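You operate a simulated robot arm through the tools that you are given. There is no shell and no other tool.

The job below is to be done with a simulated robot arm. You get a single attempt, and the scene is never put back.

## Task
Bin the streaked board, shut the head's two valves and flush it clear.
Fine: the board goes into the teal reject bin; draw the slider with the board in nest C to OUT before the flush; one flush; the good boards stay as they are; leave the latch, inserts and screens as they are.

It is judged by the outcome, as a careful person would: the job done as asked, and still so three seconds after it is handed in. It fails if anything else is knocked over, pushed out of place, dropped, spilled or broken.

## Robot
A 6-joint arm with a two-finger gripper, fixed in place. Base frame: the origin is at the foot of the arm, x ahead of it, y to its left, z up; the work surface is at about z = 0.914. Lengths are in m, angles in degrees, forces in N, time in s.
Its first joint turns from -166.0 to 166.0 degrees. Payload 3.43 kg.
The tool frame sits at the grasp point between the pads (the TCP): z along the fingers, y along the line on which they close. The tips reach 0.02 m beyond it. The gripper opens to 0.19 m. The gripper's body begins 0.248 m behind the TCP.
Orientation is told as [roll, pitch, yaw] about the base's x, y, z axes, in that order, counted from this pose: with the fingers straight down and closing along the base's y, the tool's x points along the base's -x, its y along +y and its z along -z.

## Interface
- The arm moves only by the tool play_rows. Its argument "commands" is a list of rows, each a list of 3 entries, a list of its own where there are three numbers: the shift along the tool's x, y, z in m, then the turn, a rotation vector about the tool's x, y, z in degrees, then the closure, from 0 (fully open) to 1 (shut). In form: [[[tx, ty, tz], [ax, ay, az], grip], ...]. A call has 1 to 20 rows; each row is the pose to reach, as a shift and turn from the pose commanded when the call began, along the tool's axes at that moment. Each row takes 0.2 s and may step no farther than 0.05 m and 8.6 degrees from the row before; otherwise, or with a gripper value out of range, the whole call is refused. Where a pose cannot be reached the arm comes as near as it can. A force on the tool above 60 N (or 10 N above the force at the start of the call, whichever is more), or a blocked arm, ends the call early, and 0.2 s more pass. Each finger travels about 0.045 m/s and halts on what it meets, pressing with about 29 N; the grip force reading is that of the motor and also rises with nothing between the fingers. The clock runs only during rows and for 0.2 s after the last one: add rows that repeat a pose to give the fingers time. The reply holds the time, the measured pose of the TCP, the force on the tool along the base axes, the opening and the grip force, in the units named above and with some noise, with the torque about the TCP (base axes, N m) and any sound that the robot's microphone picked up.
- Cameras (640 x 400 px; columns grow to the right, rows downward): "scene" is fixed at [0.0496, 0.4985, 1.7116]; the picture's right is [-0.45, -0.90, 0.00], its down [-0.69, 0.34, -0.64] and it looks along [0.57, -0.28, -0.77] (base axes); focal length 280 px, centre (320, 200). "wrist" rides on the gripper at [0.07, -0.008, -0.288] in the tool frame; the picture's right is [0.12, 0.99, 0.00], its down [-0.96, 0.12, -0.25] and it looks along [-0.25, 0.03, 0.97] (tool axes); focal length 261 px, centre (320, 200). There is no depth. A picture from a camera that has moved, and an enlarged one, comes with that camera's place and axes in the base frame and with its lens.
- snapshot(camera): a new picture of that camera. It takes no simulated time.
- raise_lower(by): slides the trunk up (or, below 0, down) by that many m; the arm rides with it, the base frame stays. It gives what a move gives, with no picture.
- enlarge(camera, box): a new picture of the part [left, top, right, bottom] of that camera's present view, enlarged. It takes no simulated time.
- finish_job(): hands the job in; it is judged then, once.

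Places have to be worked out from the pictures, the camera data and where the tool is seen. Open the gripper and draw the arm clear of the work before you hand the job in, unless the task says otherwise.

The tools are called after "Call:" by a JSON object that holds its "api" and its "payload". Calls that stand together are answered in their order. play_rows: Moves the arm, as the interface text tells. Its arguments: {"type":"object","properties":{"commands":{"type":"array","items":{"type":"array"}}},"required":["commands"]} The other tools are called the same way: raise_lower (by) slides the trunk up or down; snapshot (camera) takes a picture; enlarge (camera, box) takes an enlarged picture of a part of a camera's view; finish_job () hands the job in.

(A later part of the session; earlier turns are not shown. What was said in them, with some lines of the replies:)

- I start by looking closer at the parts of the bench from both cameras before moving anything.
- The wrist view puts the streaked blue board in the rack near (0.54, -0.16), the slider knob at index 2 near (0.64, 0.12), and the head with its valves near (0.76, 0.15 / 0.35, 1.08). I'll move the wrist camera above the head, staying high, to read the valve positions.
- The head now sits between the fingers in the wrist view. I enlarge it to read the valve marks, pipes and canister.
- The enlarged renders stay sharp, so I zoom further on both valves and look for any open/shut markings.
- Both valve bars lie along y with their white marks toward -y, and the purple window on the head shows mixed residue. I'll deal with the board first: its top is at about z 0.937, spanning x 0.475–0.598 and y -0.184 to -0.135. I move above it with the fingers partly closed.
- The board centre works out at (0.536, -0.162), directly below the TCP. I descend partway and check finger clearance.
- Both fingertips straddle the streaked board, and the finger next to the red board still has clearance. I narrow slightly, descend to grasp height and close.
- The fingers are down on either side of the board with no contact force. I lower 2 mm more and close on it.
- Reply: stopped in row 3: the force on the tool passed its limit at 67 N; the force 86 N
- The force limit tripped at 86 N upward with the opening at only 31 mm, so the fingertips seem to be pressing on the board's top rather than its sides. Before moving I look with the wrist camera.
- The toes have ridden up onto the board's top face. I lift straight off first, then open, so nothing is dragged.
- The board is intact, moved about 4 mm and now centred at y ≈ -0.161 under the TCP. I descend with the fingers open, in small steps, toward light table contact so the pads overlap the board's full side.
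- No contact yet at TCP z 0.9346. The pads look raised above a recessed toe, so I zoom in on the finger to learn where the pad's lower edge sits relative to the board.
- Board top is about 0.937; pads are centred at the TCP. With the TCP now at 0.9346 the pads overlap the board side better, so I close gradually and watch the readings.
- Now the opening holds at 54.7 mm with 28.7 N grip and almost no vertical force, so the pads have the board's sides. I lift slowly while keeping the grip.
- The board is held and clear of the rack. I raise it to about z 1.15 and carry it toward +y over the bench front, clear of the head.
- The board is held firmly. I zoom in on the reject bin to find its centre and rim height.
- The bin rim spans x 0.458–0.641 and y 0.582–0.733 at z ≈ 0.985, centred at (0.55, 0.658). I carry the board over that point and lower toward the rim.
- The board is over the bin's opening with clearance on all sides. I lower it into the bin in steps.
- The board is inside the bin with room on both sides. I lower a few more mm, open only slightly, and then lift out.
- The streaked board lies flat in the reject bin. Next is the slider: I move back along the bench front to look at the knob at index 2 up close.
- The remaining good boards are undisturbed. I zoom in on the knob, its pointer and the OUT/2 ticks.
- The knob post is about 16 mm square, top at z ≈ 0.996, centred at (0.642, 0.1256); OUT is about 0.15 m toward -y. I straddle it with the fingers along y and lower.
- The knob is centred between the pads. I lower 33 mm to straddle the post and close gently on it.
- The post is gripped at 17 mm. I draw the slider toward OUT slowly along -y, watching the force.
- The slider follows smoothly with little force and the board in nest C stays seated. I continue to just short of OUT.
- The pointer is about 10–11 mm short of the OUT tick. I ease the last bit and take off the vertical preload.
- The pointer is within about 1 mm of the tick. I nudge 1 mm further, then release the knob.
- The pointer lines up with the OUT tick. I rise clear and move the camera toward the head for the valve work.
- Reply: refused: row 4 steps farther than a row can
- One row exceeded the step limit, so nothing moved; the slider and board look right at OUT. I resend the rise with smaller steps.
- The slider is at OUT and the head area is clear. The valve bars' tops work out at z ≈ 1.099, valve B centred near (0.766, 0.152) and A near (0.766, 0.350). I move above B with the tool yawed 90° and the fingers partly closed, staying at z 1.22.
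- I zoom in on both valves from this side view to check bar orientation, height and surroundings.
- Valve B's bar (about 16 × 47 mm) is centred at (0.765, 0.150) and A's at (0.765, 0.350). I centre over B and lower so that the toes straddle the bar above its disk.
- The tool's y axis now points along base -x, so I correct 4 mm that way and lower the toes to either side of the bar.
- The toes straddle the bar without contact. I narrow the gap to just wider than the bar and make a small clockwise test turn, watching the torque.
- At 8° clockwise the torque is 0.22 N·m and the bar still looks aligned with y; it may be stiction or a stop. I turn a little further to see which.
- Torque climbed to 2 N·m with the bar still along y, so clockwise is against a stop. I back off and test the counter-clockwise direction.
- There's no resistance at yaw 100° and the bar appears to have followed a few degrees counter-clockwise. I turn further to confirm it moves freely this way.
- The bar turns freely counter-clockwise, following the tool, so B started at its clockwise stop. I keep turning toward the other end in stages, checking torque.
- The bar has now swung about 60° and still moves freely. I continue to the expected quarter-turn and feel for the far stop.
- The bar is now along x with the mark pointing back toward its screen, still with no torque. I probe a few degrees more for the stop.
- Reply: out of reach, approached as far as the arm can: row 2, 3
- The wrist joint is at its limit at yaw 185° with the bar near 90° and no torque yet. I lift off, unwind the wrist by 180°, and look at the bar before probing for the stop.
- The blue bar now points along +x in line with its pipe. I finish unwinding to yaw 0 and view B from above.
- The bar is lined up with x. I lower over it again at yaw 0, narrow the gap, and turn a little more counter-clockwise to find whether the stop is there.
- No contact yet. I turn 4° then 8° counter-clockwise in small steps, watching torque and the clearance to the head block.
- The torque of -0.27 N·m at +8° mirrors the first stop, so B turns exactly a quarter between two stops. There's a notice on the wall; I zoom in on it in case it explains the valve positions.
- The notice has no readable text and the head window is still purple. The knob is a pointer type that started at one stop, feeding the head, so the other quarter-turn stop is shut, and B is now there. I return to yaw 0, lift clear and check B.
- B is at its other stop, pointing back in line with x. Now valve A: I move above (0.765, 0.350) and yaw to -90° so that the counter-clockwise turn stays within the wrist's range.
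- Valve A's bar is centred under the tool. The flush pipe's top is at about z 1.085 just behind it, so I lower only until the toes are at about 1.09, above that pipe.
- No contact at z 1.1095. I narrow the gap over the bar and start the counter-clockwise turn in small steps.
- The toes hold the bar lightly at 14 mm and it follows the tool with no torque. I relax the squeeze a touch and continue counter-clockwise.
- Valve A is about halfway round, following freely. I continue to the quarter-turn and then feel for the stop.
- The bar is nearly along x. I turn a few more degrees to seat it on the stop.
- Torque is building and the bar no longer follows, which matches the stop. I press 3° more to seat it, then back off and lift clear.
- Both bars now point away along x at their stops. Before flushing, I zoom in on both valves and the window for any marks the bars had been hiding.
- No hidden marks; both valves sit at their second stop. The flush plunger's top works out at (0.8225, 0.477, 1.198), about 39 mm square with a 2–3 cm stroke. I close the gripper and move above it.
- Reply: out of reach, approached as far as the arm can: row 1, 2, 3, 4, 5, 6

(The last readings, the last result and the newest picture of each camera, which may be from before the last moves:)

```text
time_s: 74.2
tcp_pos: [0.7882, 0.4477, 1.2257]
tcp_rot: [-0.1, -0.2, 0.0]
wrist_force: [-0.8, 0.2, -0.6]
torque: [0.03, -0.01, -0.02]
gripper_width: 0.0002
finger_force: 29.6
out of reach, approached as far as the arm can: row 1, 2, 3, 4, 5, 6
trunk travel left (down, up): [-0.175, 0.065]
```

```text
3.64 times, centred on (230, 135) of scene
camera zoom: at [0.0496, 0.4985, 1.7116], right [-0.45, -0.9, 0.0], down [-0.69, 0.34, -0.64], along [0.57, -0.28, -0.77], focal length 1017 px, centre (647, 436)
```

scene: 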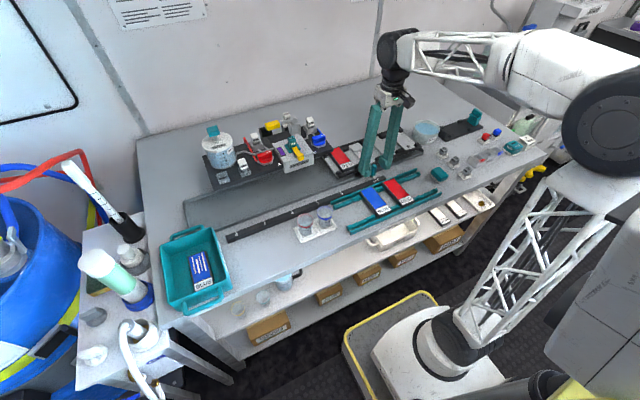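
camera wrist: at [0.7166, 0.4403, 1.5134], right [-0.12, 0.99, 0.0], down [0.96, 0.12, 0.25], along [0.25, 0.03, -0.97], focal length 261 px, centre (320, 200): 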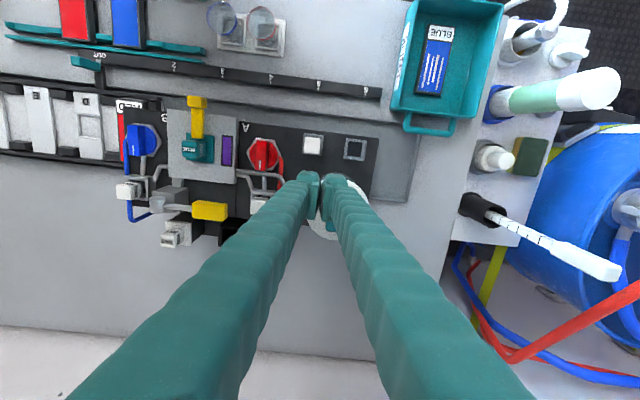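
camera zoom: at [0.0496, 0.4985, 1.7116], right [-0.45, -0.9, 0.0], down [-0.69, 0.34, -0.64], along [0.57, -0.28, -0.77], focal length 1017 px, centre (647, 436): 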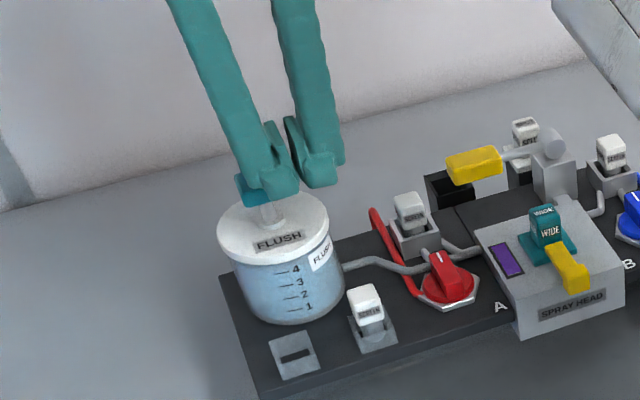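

The point is out of reach with the tool vertical, and the arm stopped short beside the plunger without touching it. Raising the trunk lifts the arm straight up and gains reach at this height, so I do that first.

Call:
{"api": "raise_lower", "payload": {"by": 0.06}}

Call:
{"api": "enlarge", "payload": {"camera": "scene", "box": [180, 60, 280, 190]}}

```text
time_s: 75.2
tcp_pos: [0.7887, 0.4471, 1.2859]
tcp_rot: [0.0, -0.4, 0.0]
wrist_force: [-0.7, 0.5, 0.0]
torque: [-0.04, 0.02, -0.01]
gripper_width: 0.0
finger_force: 29.3
trunk travel left (down, up): [-0.235, 0.005]
```

```text
3.08 times, centred on (230, 125) of scene
camera zoom: at [0.0496, 0.4985, 1.7116], right [-0.45, -0.9, 0.0], down [-0.69, 0.34, -0.64], along [0.57, -0.28, -0.77], focal length 860 px, centre (597, 431)
```

zoom: 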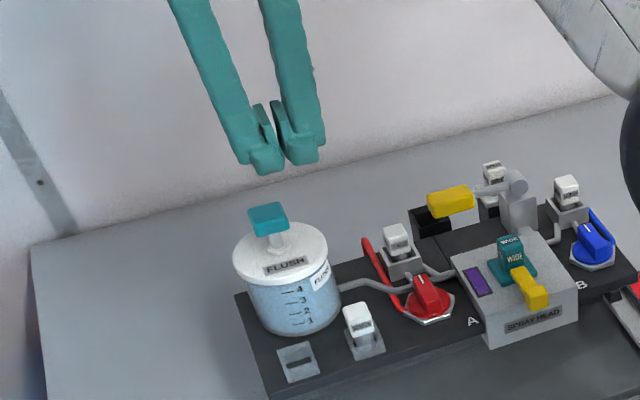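

The tool rose straight up clear of the plunger. I draw in slightly, then tilt the tool outward about 18° toward the plunger's direction so the tips reach farther than the wrist.

Call:
{"api": "play_rows", "payload": {"commands": [[[0.02, -0.01, 0.0], [0, 0, 0], 1.0], [[0.035, -0.02, 0.01], [0, 0, 0], 1.0], [[0.035, -0.02, 0.01], [-3, -5.2, 0], 1.0], [[0.035, -0.02, 0.01], [-6, -10.4, 0], 1.0], [[0.035, -0.02, 0.01], [-9, -15.6, 0], 1.0], [[0.035, -0.02, 0.01], [-9, -15.6, 0], 1.0]]}}

Call:
{"api": "enlarge", "payload": {"camera": "scene", "box": [180, 60, 280, 190]}}

Call:
{"api": "snapshot", "payload": {"camera": "wrist"}}

```text
time_s: 76.6
tcp_pos: [0.7535, 0.4274, 1.2758]
tcp_rot: [9.2, -15.9, -1.4]
wrist_force: [0.2, -0.2, 0.7]
torque: [0.04, -0.06, 0.03]
gripper_width: 0.0
finger_force: 28.9
trunk travel left (down, up): [-0.235, 0.005]
```

```text
3.08 times, centred on (230, 125) of scene
camera zoom: at [0.0496, 0.4985, 1.7116], right [-0.45, -0.9, 0.0], down [-0.69, 0.34, -0.64], along [0.57, -0.28, -0.77], focal length 860 px, centre (597, 431)
```

zoom: 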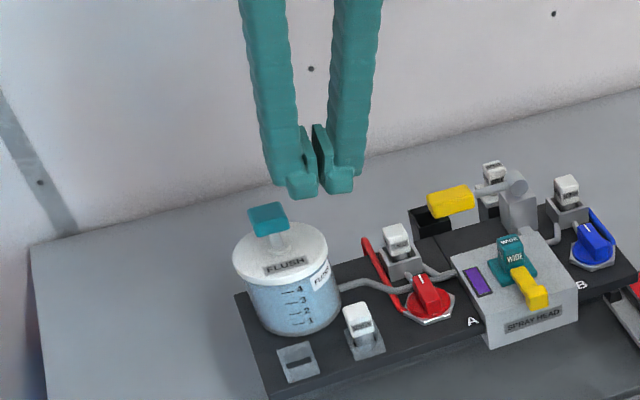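

```text
taken
camera wrist: at [0.607, 0.3766, 1.529], right [-0.14, 0.98, 0.12], down [0.85, 0.05, 0.52], along [0.5, 0.18, -0.85], focal length 261 px, centre (320, 200)
```

wrist: 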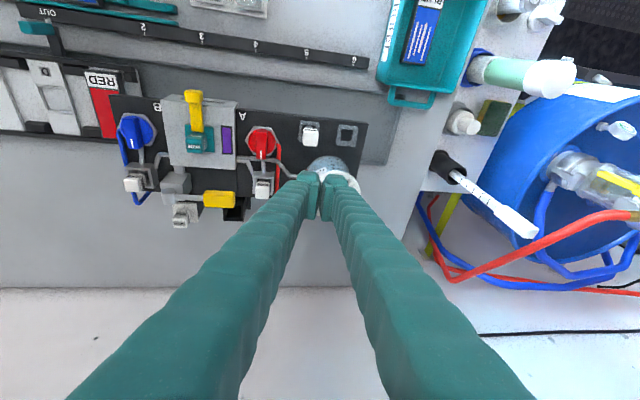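

With the tilt and raised trunk the arm is comfortably in range. I move to hover over the plunger at about (0.8325, 0.475, 1.26), so the lowest toe edge is above its centre.

Call:
{"api": "play_rows", "payload": {"commands": [[[-0.018, 0.0107, 0.005], [0, 0, 0], 1.0], [[-0.036, 0.0215, 0.015], [0, 0, 0], 1.0], [[-0.054, 0.0325, 0.03], [0, 0, 0], 1.0], [[-0.0709, 0.0429, 0.0435], [0, 0, 0], 1.0], [[-0.0709, 0.0429, 0.0435], [0, 0, 0], 1.0]]}}

Call:
{"api": "enlarge", "payload": {"camera": "scene", "box": [180, 90, 260, 170]}}

Call:
{"api": "enlarge", "payload": {"camera": "wrist", "box": [260, 130, 380, 230]}}

```text
time_s: 77.8
tcp_pos: [0.8344, 0.4753, 1.2593]
tcp_rot: [9.3, -15.8, -1.1]
wrist_force: [0.3, 0.2, -0.3]
torque: [-0.07, 0.03, 0.0]
gripper_width: 0.0
finger_force: 28.7
trunk travel left (down, up): [-0.235, 0.005]
```

```text
5.00 times, centred on (220, 130) of scene
camera zoom: at [0.0496, 0.4985, 1.7116], right [-0.45, -0.9, 0.0], down [-0.69, 0.34, -0.64], along [0.57, -0.28, -0.77], focal length 1398 px, centre (820, 550)
```

zoom: 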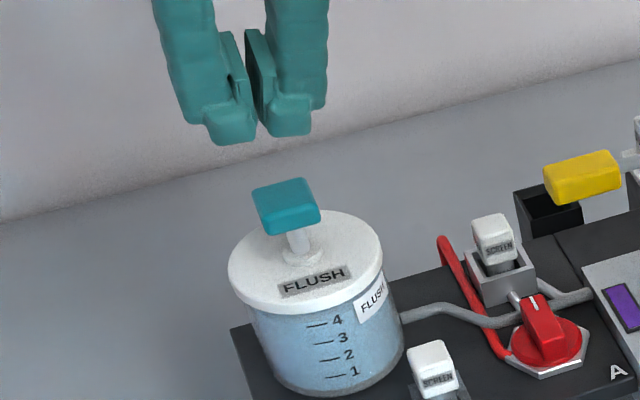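

```text
4.00 times, centred on (320, 180) of wrist
camera zoom: at [0.6881, 0.4244, 1.5129], right [-0.14, 0.98, 0.12], down [0.86, 0.06, 0.52], along [0.5, 0.17, -0.85], focal length 1043 px, centre (320, 280)
```

zoom: 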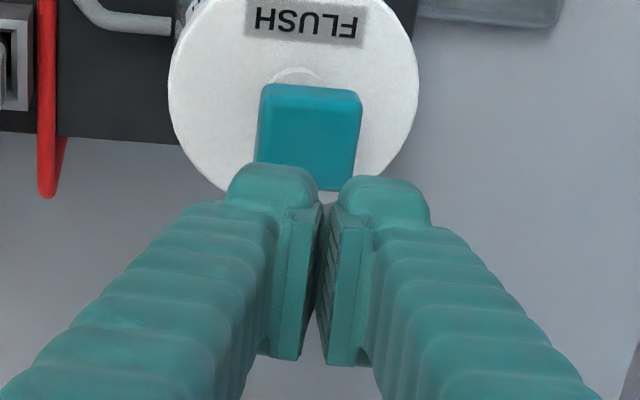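

The plunger top is centred at (0.821, 0.478), and the toes' leading edge lies over it. I descend vertically to just above contact.

Call:
{"api": "play_rows", "payload": {"commands": [[[0.0027, -0.0015, 0.0095], [0, 0, 0], 1.0], [[0.0054, -0.0031, 0.019], [0, 0, 0], 1.0], [[0.0072, -0.0042, 0.0257], [0, 0, 0], 1.0], [[0.0072, -0.0042, 0.0257], [0, 0, 0], 1.0]]}}

Call:
{"api": "enlarge", "payload": {"camera": "scene", "box": [190, 100, 250, 160]}}

Call:
{"api": "enlarge", "payload": {"camera": "wrist", "box": [260, 130, 380, 230]}}

```text
time_s: 78.8
tcp_pos: [0.8338, 0.474, 1.234]
tcp_rot: [9.4, -15.9, -1.2]
wrist_force: [-0.5, -0.4, 0.4]
torque: [0.04, -0.02, -0.02]
gripper_width: 0.0
finger_force: 28.3
trunk travel left (down, up): [-0.235, 0.005]
```

```text
6.67 times, centred on (220, 130) of scene
camera zoom: at [0.0496, 0.4985, 1.7116], right [-0.45, -0.9, 0.0], down [-0.69, 0.34, -0.64], along [0.57, -0.28, -0.77], focal length 1864 px, centre (987, 667)
```

zoom: 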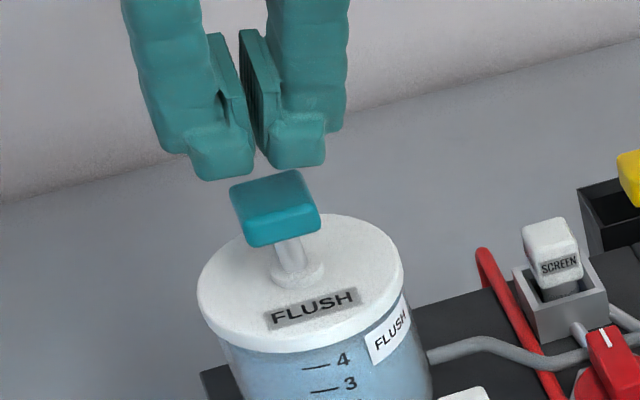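

```text
4.00 times, centred on (320, 180) of wrist
camera zoom: at [0.6872, 0.4244, 1.4862], right [-0.14, 0.98, 0.12], down [0.85, 0.06, 0.52], along [0.5, 0.17, -0.85], focal length 1043 px, centre (320, 280)
```

zoom: 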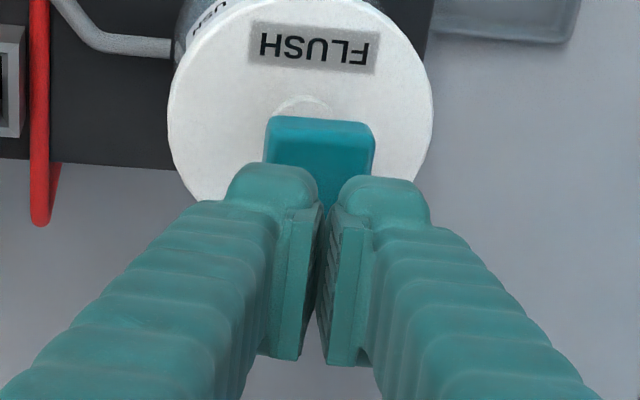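

About 1 cm remains above the plunger. I descend in small steps until the force shows contact.

Call:
{"api": "play_rows", "payload": {"commands": [[[0.001, -0.0006, 0.0038], [0, 0, 0], 1.0], [[0.0021, -0.0012, 0.0076], [0, 0, 0], 1.0], [[0.0027, -0.0015, 0.0095], [0, 0, 0], 1.0], [[0.0027, -0.0015, 0.0095], [0, 0, 0], 1.0]]}}

Call:
{"api": "enlarge", "payload": {"camera": "scene", "box": [190, 100, 250, 160]}}

```text
time_s: 79.8
tcp_pos: [0.8335, 0.4754, 1.2236]
tcp_rot: [9.3, -15.8, -1.2]
wrist_force: [-0.6, -0.2, 0.4]
torque: [0.0, 0.0, 0.01]
gripper_width: 0.0
finger_force: 29.3
trunk travel left (down, up): [-0.235, 0.005]
```

```text
6.67 times, centred on (220, 130) of scene
camera zoom: at [0.0496, 0.4985, 1.7116], right [-0.45, -0.9, 0.0], down [-0.69, 0.34, -0.64], along [0.57, -0.28, -0.77], focal length 1864 px, centre (987, 667)
```

zoom: 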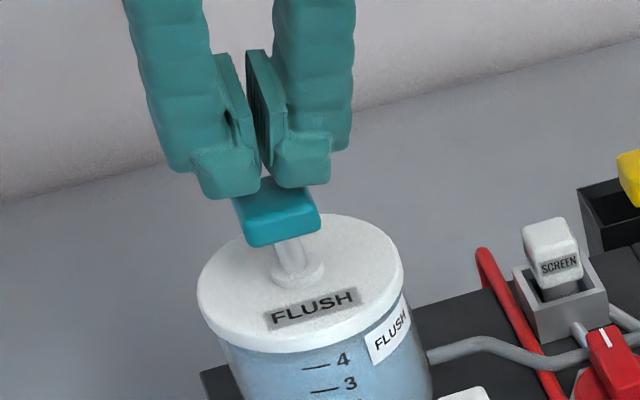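

Still no force; the toes are at the plunger's top face. I continue down slowly and steadily to start the single press.

Call:
{"api": "play_rows", "payload": {"commands": [[[0.0008, -0.0005, 0.0028], [0, 0, 0], 1.0], [[0.0016, -0.0009, 0.0057], [0, 0, 0], 1.0], [[0.0021, -0.0012, 0.0076], [0, 0, 0], 1.0]]}}

Call:
{"api": "enlarge", "payload": {"camera": "scene", "box": [190, 100, 250, 160]}}

```text
time_s: 80.6
tcp_pos: [0.833, 0.4746, 1.2151]
tcp_rot: [9.3, -15.9, -1.2]
wrist_force: [-0.6, 0.2, 2.1]
torque: [-0.01, 0.0, 0.03]
gripper_width: 0.0
finger_force: 28.7
trunk travel left (down, up): [-0.235, 0.005]
```

```text
6.67 times, centred on (220, 130) of scene
camera zoom: at [0.0496, 0.4985, 1.7116], right [-0.45, -0.9, 0.0], down [-0.69, 0.34, -0.64], along [0.57, -0.28, -0.77], focal length 1864 px, centre (987, 667)
```

zoom: 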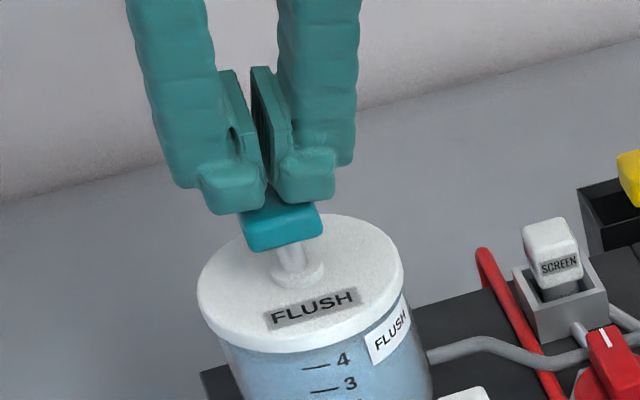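

Contact has begun (2 N) at TCP z 1.215. I keep pressing straight down.

Call:
{"api": "play_rows", "payload": {"commands": [[[0.001, -0.0006, 0.0038], [0, 0, 0], 1.0], [[0.0021, -0.0012, 0.0076], [0, 0, 0], 1.0], [[0.0032, -0.0019, 0.0114], [0, 0, 0], 1.0]]}}

Call:
{"api": "enlarge", "payload": {"camera": "scene", "box": [190, 110, 300, 180]}}

```text
time_s: 81.4
tcp_pos: [0.8345, 0.4766, 1.2043]
tcp_rot: [9.3, -15.9, -1.3]
wrist_force: [1.4, 1.4, 5.0]
torque: [-0.05, 0.01, 0.0]
gripper_width: 0.0
finger_force: 28.8
trunk travel left (down, up): [-0.235, 0.005]
heard: click
```

```text
5.71 times, centred on (245, 145) of scene
camera zoom: at [0.0496, 0.4985, 1.7116], right [-0.45, -0.9, 0.0], down [-0.69, 0.34, -0.64], along [0.57, -0.28, -0.77], focal length 1598 px, centre (749, 514)
```

zoom: 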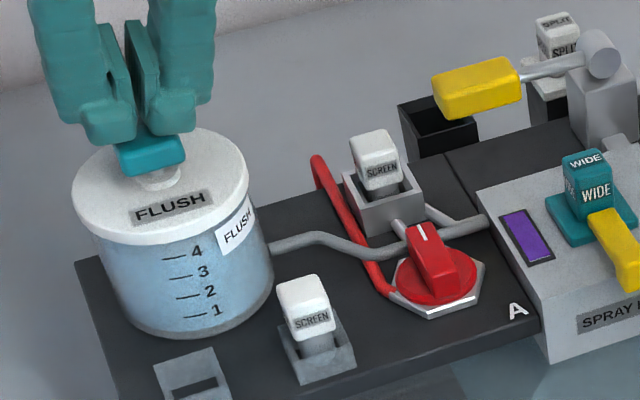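

A click was heard at about 11 mm of travel. I hold still for a moment to see whether the window and canister level respond.

Call:
{"api": "play_rows", "payload": {"commands": [[[0, 0, 0], [0, 0, 0], 1.0], [[0, 0, 0], [0, 0, 0], 1.0], [[0, 0, 0], [0, 0, 0], 1.0]]}}

Call:
{"api": "enlarge", "payload": {"camera": "scene", "box": [190, 110, 350, 210]}}

Call:
{"api": "enlarge", "payload": {"camera": "wrist", "box": [100, 60, 320, 200]}}

```text
time_s: 82.2
tcp_pos: [0.8346, 0.4735, 1.2026]
tcp_rot: [9.3, -15.8, -1.2]
wrist_force: [2.6, 1.6, 4.1]
torque: [-0.05, 0.03, 0.01]
gripper_width: 0.0
finger_force: 29.1
trunk travel left (down, up): [-0.235, 0.005]
```

```text
4.00 times, centred on (270, 160) of scene
camera zoom: at [0.0496, 0.4985, 1.7116], right [-0.45, -0.9, 0.0], down [-0.69, 0.34, -0.64], along [0.57, -0.28, -0.77], focal length 1118 px, centre (520, 360)
```

zoom: 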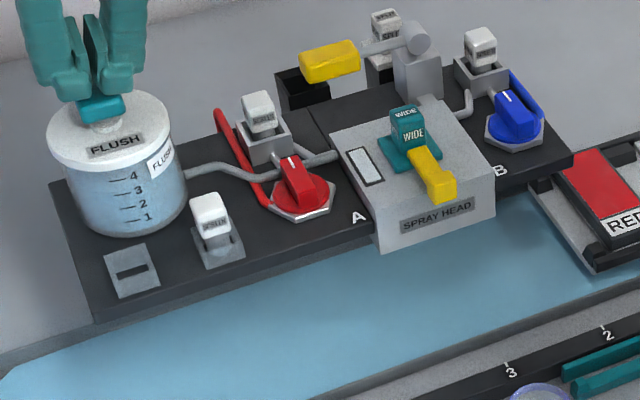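

```text
2.86 times, centred on (210, 130) of wrist
camera zoom: at [0.6871, 0.4249, 1.4563], right [-0.14, 0.98, 0.12], down [0.85, 0.06, 0.52], along [0.5, 0.17, -0.85], focal length 745 px, centre (634, 400)
```

zoom: 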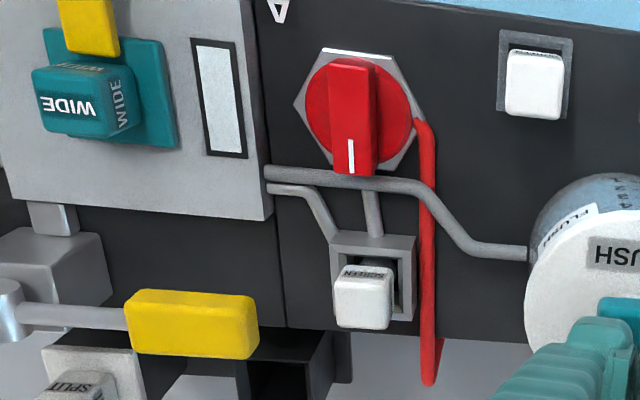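

The head window is now clear and the flush water is in the tray. I lift straight off the plunger so that it isn't pressed again.

Call:
{"api": "play_rows", "payload": {"commands": [[[-0.0027, 0.0015, -0.0095], [0, 0, 0], 1.0], [[-0.0067, 0.0039, -0.0238], [0, 0, 0], 1.0], [[-0.0134, 0.0077, -0.0476], [0, 0, 0], 1.0], [[-0.0187, 0.0108, -0.0666], [0, 0, 0], 1.0], [[-0.0187, 0.0108, -0.0666], [0, 0, 0], 1.0]]}}

Call:
{"api": "enlarge", "payload": {"camera": "scene", "box": [190, 90, 350, 210]}}

```text
time_s: 83.4
tcp_pos: [0.8328, 0.4747, 1.2728]
tcp_rot: [9.3, -15.8, -1.3]
wrist_force: [-0.4, -0.1, -0.5]
torque: [0.02, 0.04, 0.0]
gripper_width: 0.0
finger_force: 29.1
trunk travel left (down, up): [-0.235, 0.005]
```

```text
3.33 times, centred on (270, 150) of scene
camera zoom: at [0.0496, 0.4985, 1.7116], right [-0.45, -0.9, 0.0], down [-0.69, 0.34, -0.64], along [0.57, -0.28, -0.77], focal length 932 px, centre (487, 367)
```

zoom: 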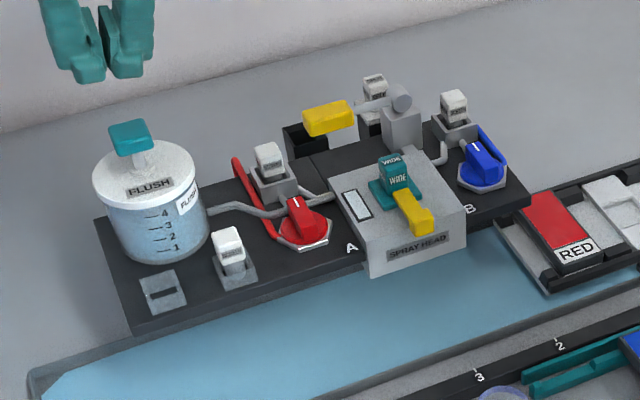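

The plunger has sprung back and the window stays clear after one click. I withdraw the arm toward the base and straighten the tool.

Call:
{"api": "play_rows", "payload": {"commands": [[[0.03, -0.0172, -0.0152], [0, 0, 0], 1.0], [[0.06, -0.0345, -0.0304], [0, 0, 0], 1.0], [[0.09, -0.0517, -0.0455], [0, 0, 0], 1.0], [[0.1196, -0.069, -0.0607], [0, 0, 0], 1.0], [[0.1196, -0.069, -0.0607], [3, 5.2, 0], 1.0], [[0.1196, -0.069, -0.0607], [6, 10.4, 0], 1.0], [[0.1196, -0.069, -0.0607], [9, 15.6, 0], 1.0], [[0.1196, -0.069, -0.0607], [9, 15.6, 0], 1.0]]}}

```text
time_s: 85.2
tcp_pos: [0.7038, 0.4002, 1.2871]
tcp_rot: [0.1, -0.2, 0.0]
wrist_force: [0.7, -0.4, -0.4]
torque: [-0.13, 0.11, -0.03]
gripper_width: 0.0004
finger_force: 28.9
trunk travel left (down, up): [-0.235, 0.005]
```

The tool is upright again at a safe height. I move back over the front of the bench and open the gripper, then inspect the whole scene.

Call:
{"api": "play_rows", "payload": {"commands": [[[0.04, -0.02, -0.005], [0, 0, 0], 0.9], [[0.08, -0.04, -0.01], [0, 0, 0], 0.7], [[0.12, -0.06, -0.015], [0, 0, 0], 0.5], [[0.16, -0.08, -0.02], [0, 0, 0], 0.3], [[0.2, -0.1, -0.02], [0, 0, 0], 0.1], [[0.23, -0.14, -0.02], [0, 0, 0], 0], [[0.25, -0.18, -0.02], [0, 0, 0], 0], [[0.25, -0.22, -0.02], [0, 0, 0], 0], [[0.25, -0.25, -0.02], [0, 0, 0], 0], [[0.25, -0.25, -0.02], [0, 0, 0], 0]]}}

Call:
{"api": "snapshot", "payload": {"camera": "scene"}}

Call:
{"api": "snapshot", "payload": {"camera": "wrist"}}

Call:
{"api": "enlarge", "payload": {"camera": "scene", "box": [190, 100, 350, 200]}}

Call:
{"api": "enlarge", "payload": {"camera": "scene", "box": [300, 120, 460, 230]}}

Call:
{"api": "enlarge", "payload": {"camera": "scene", "box": [140, 210, 250, 320]}}

```text
time_s: 87.4
tcp_pos: [0.4534, 0.1503, 1.3058]
tcp_rot: [-0.1, -0.3, 0.0]
wrist_force: [-1.0, 0.2, -0.2]
torque: [-0.02, 0.0, 0.03]
gripper_width: 0.1895
finger_force: 0.0
trunk travel left (down, up): [-0.235, 0.005]
```

```text
taken
```

scene: 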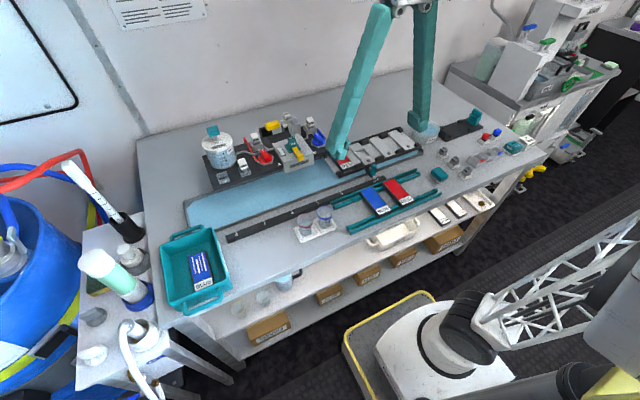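

```text
taken
camera wrist: at [0.3811, 0.1429, 1.5937], right [-0.12, 0.99, 0.0], down [0.96, 0.12, 0.25], along [0.25, 0.03, -0.97], focal length 261 px, centre (320, 200)
```

wrist: 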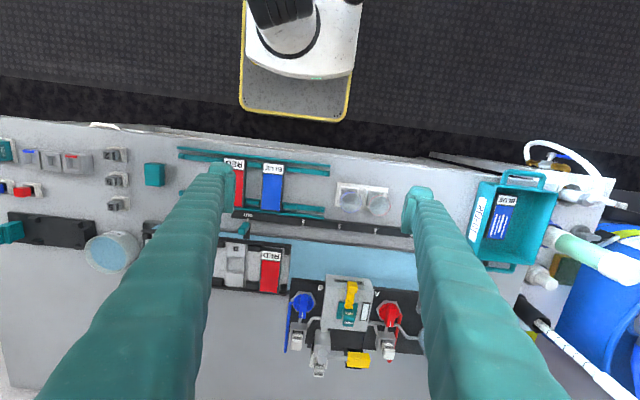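

```text
4.00 times, centred on (270, 150) of scene
camera zoom: at [0.0496, 0.4985, 1.7116], right [-0.45, -0.9, 0.0], down [-0.69, 0.34, -0.64], along [0.57, -0.28, -0.77], focal length 1118 px, centre (520, 400)
```

zoom: 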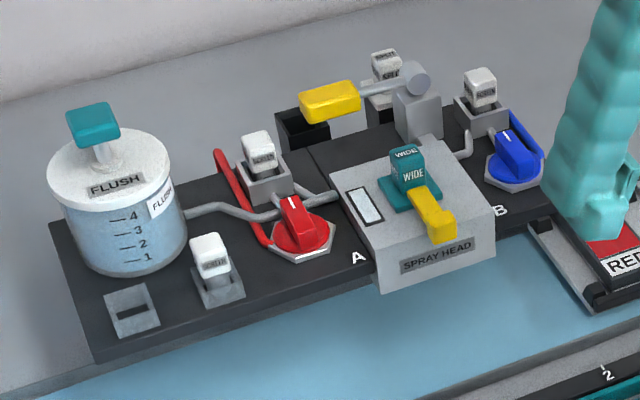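

```text
3.64 times, centred on (380, 175) of scene
camera zoom: at [0.0496, 0.4985, 1.7116], right [-0.45, -0.9, 0.0], down [-0.69, 0.34, -0.64], along [0.57, -0.28, -0.77], focal length 1017 px, centre (102, 291)
```

zoom: 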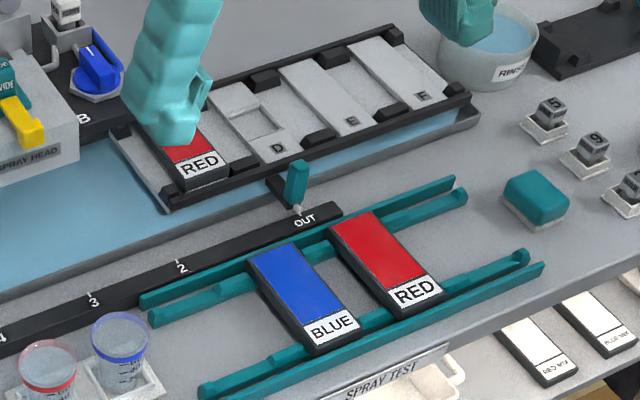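

```text
3.64 times, centred on (195, 265) of scene
camera zoom: at [0.0496, 0.4985, 1.7116], right [-0.45, -0.9, 0.0], down [-0.69, 0.34, -0.64], along [0.57, -0.28, -0.77], focal length 1017 px, centre (774, -36)
```

zoom: 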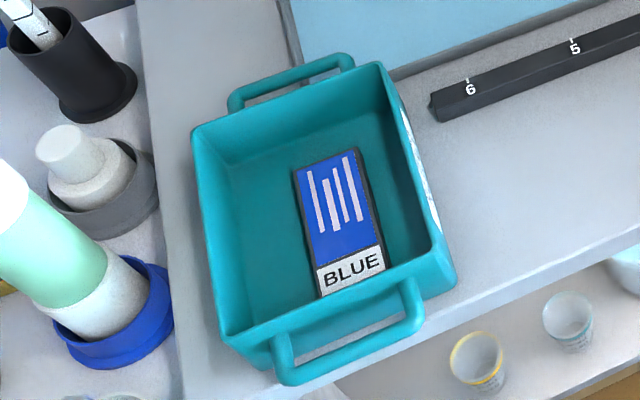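

Everything checks out:
- The streaked board is in the reject bin.
- The slider pointer is at OUT, with the red board still in nest C.
- Both valves are at their second stop.
- The window is clear after one flush.
- The good boards, latch, inserts and screens look as they were.

The gripper is open and clear of the work, so I hand the job in.

Call:
{"api": "finish_job", "payload": {}}

```text
The job is handed in.
```

The job is handed in: the streaked board is binned, both valves have been turned, and one flush left the head window clear. One judgement remains: nothing on the bench marks which valve position is shut.

- **Board:** The streaked blue board lies flat in the teal reject bin. My first grasp slipped onto its top face and moved it about 4 mm; nothing else was touched.
- **Slider:** It was drawn from 2 to OUT before the flush, with the red board still in nest C. The pointer lines up with the OUT tick.
- **Valves:** I turned A and B a quarter-turn counter-clockwise, each to a firm stop. I took that position as shut because you asked me to shut them and they started at the opposite stop. One thing points the other way: the bars now lie along their outlet pipes, which often means open.
- **Flush:** I pressed the plunger once and heard one click. The window went from purple to clear and stayed clear in the pictures taken over the next few seconds. The flush water is in the tray under the head.
- **Left as they were:** The good boards, latch, inserts and screens look unchanged in the final pictures.

I raised the trunk by 0.06 m to reach the plunger and left it there. The gripper is open and the arm is clear of the work.
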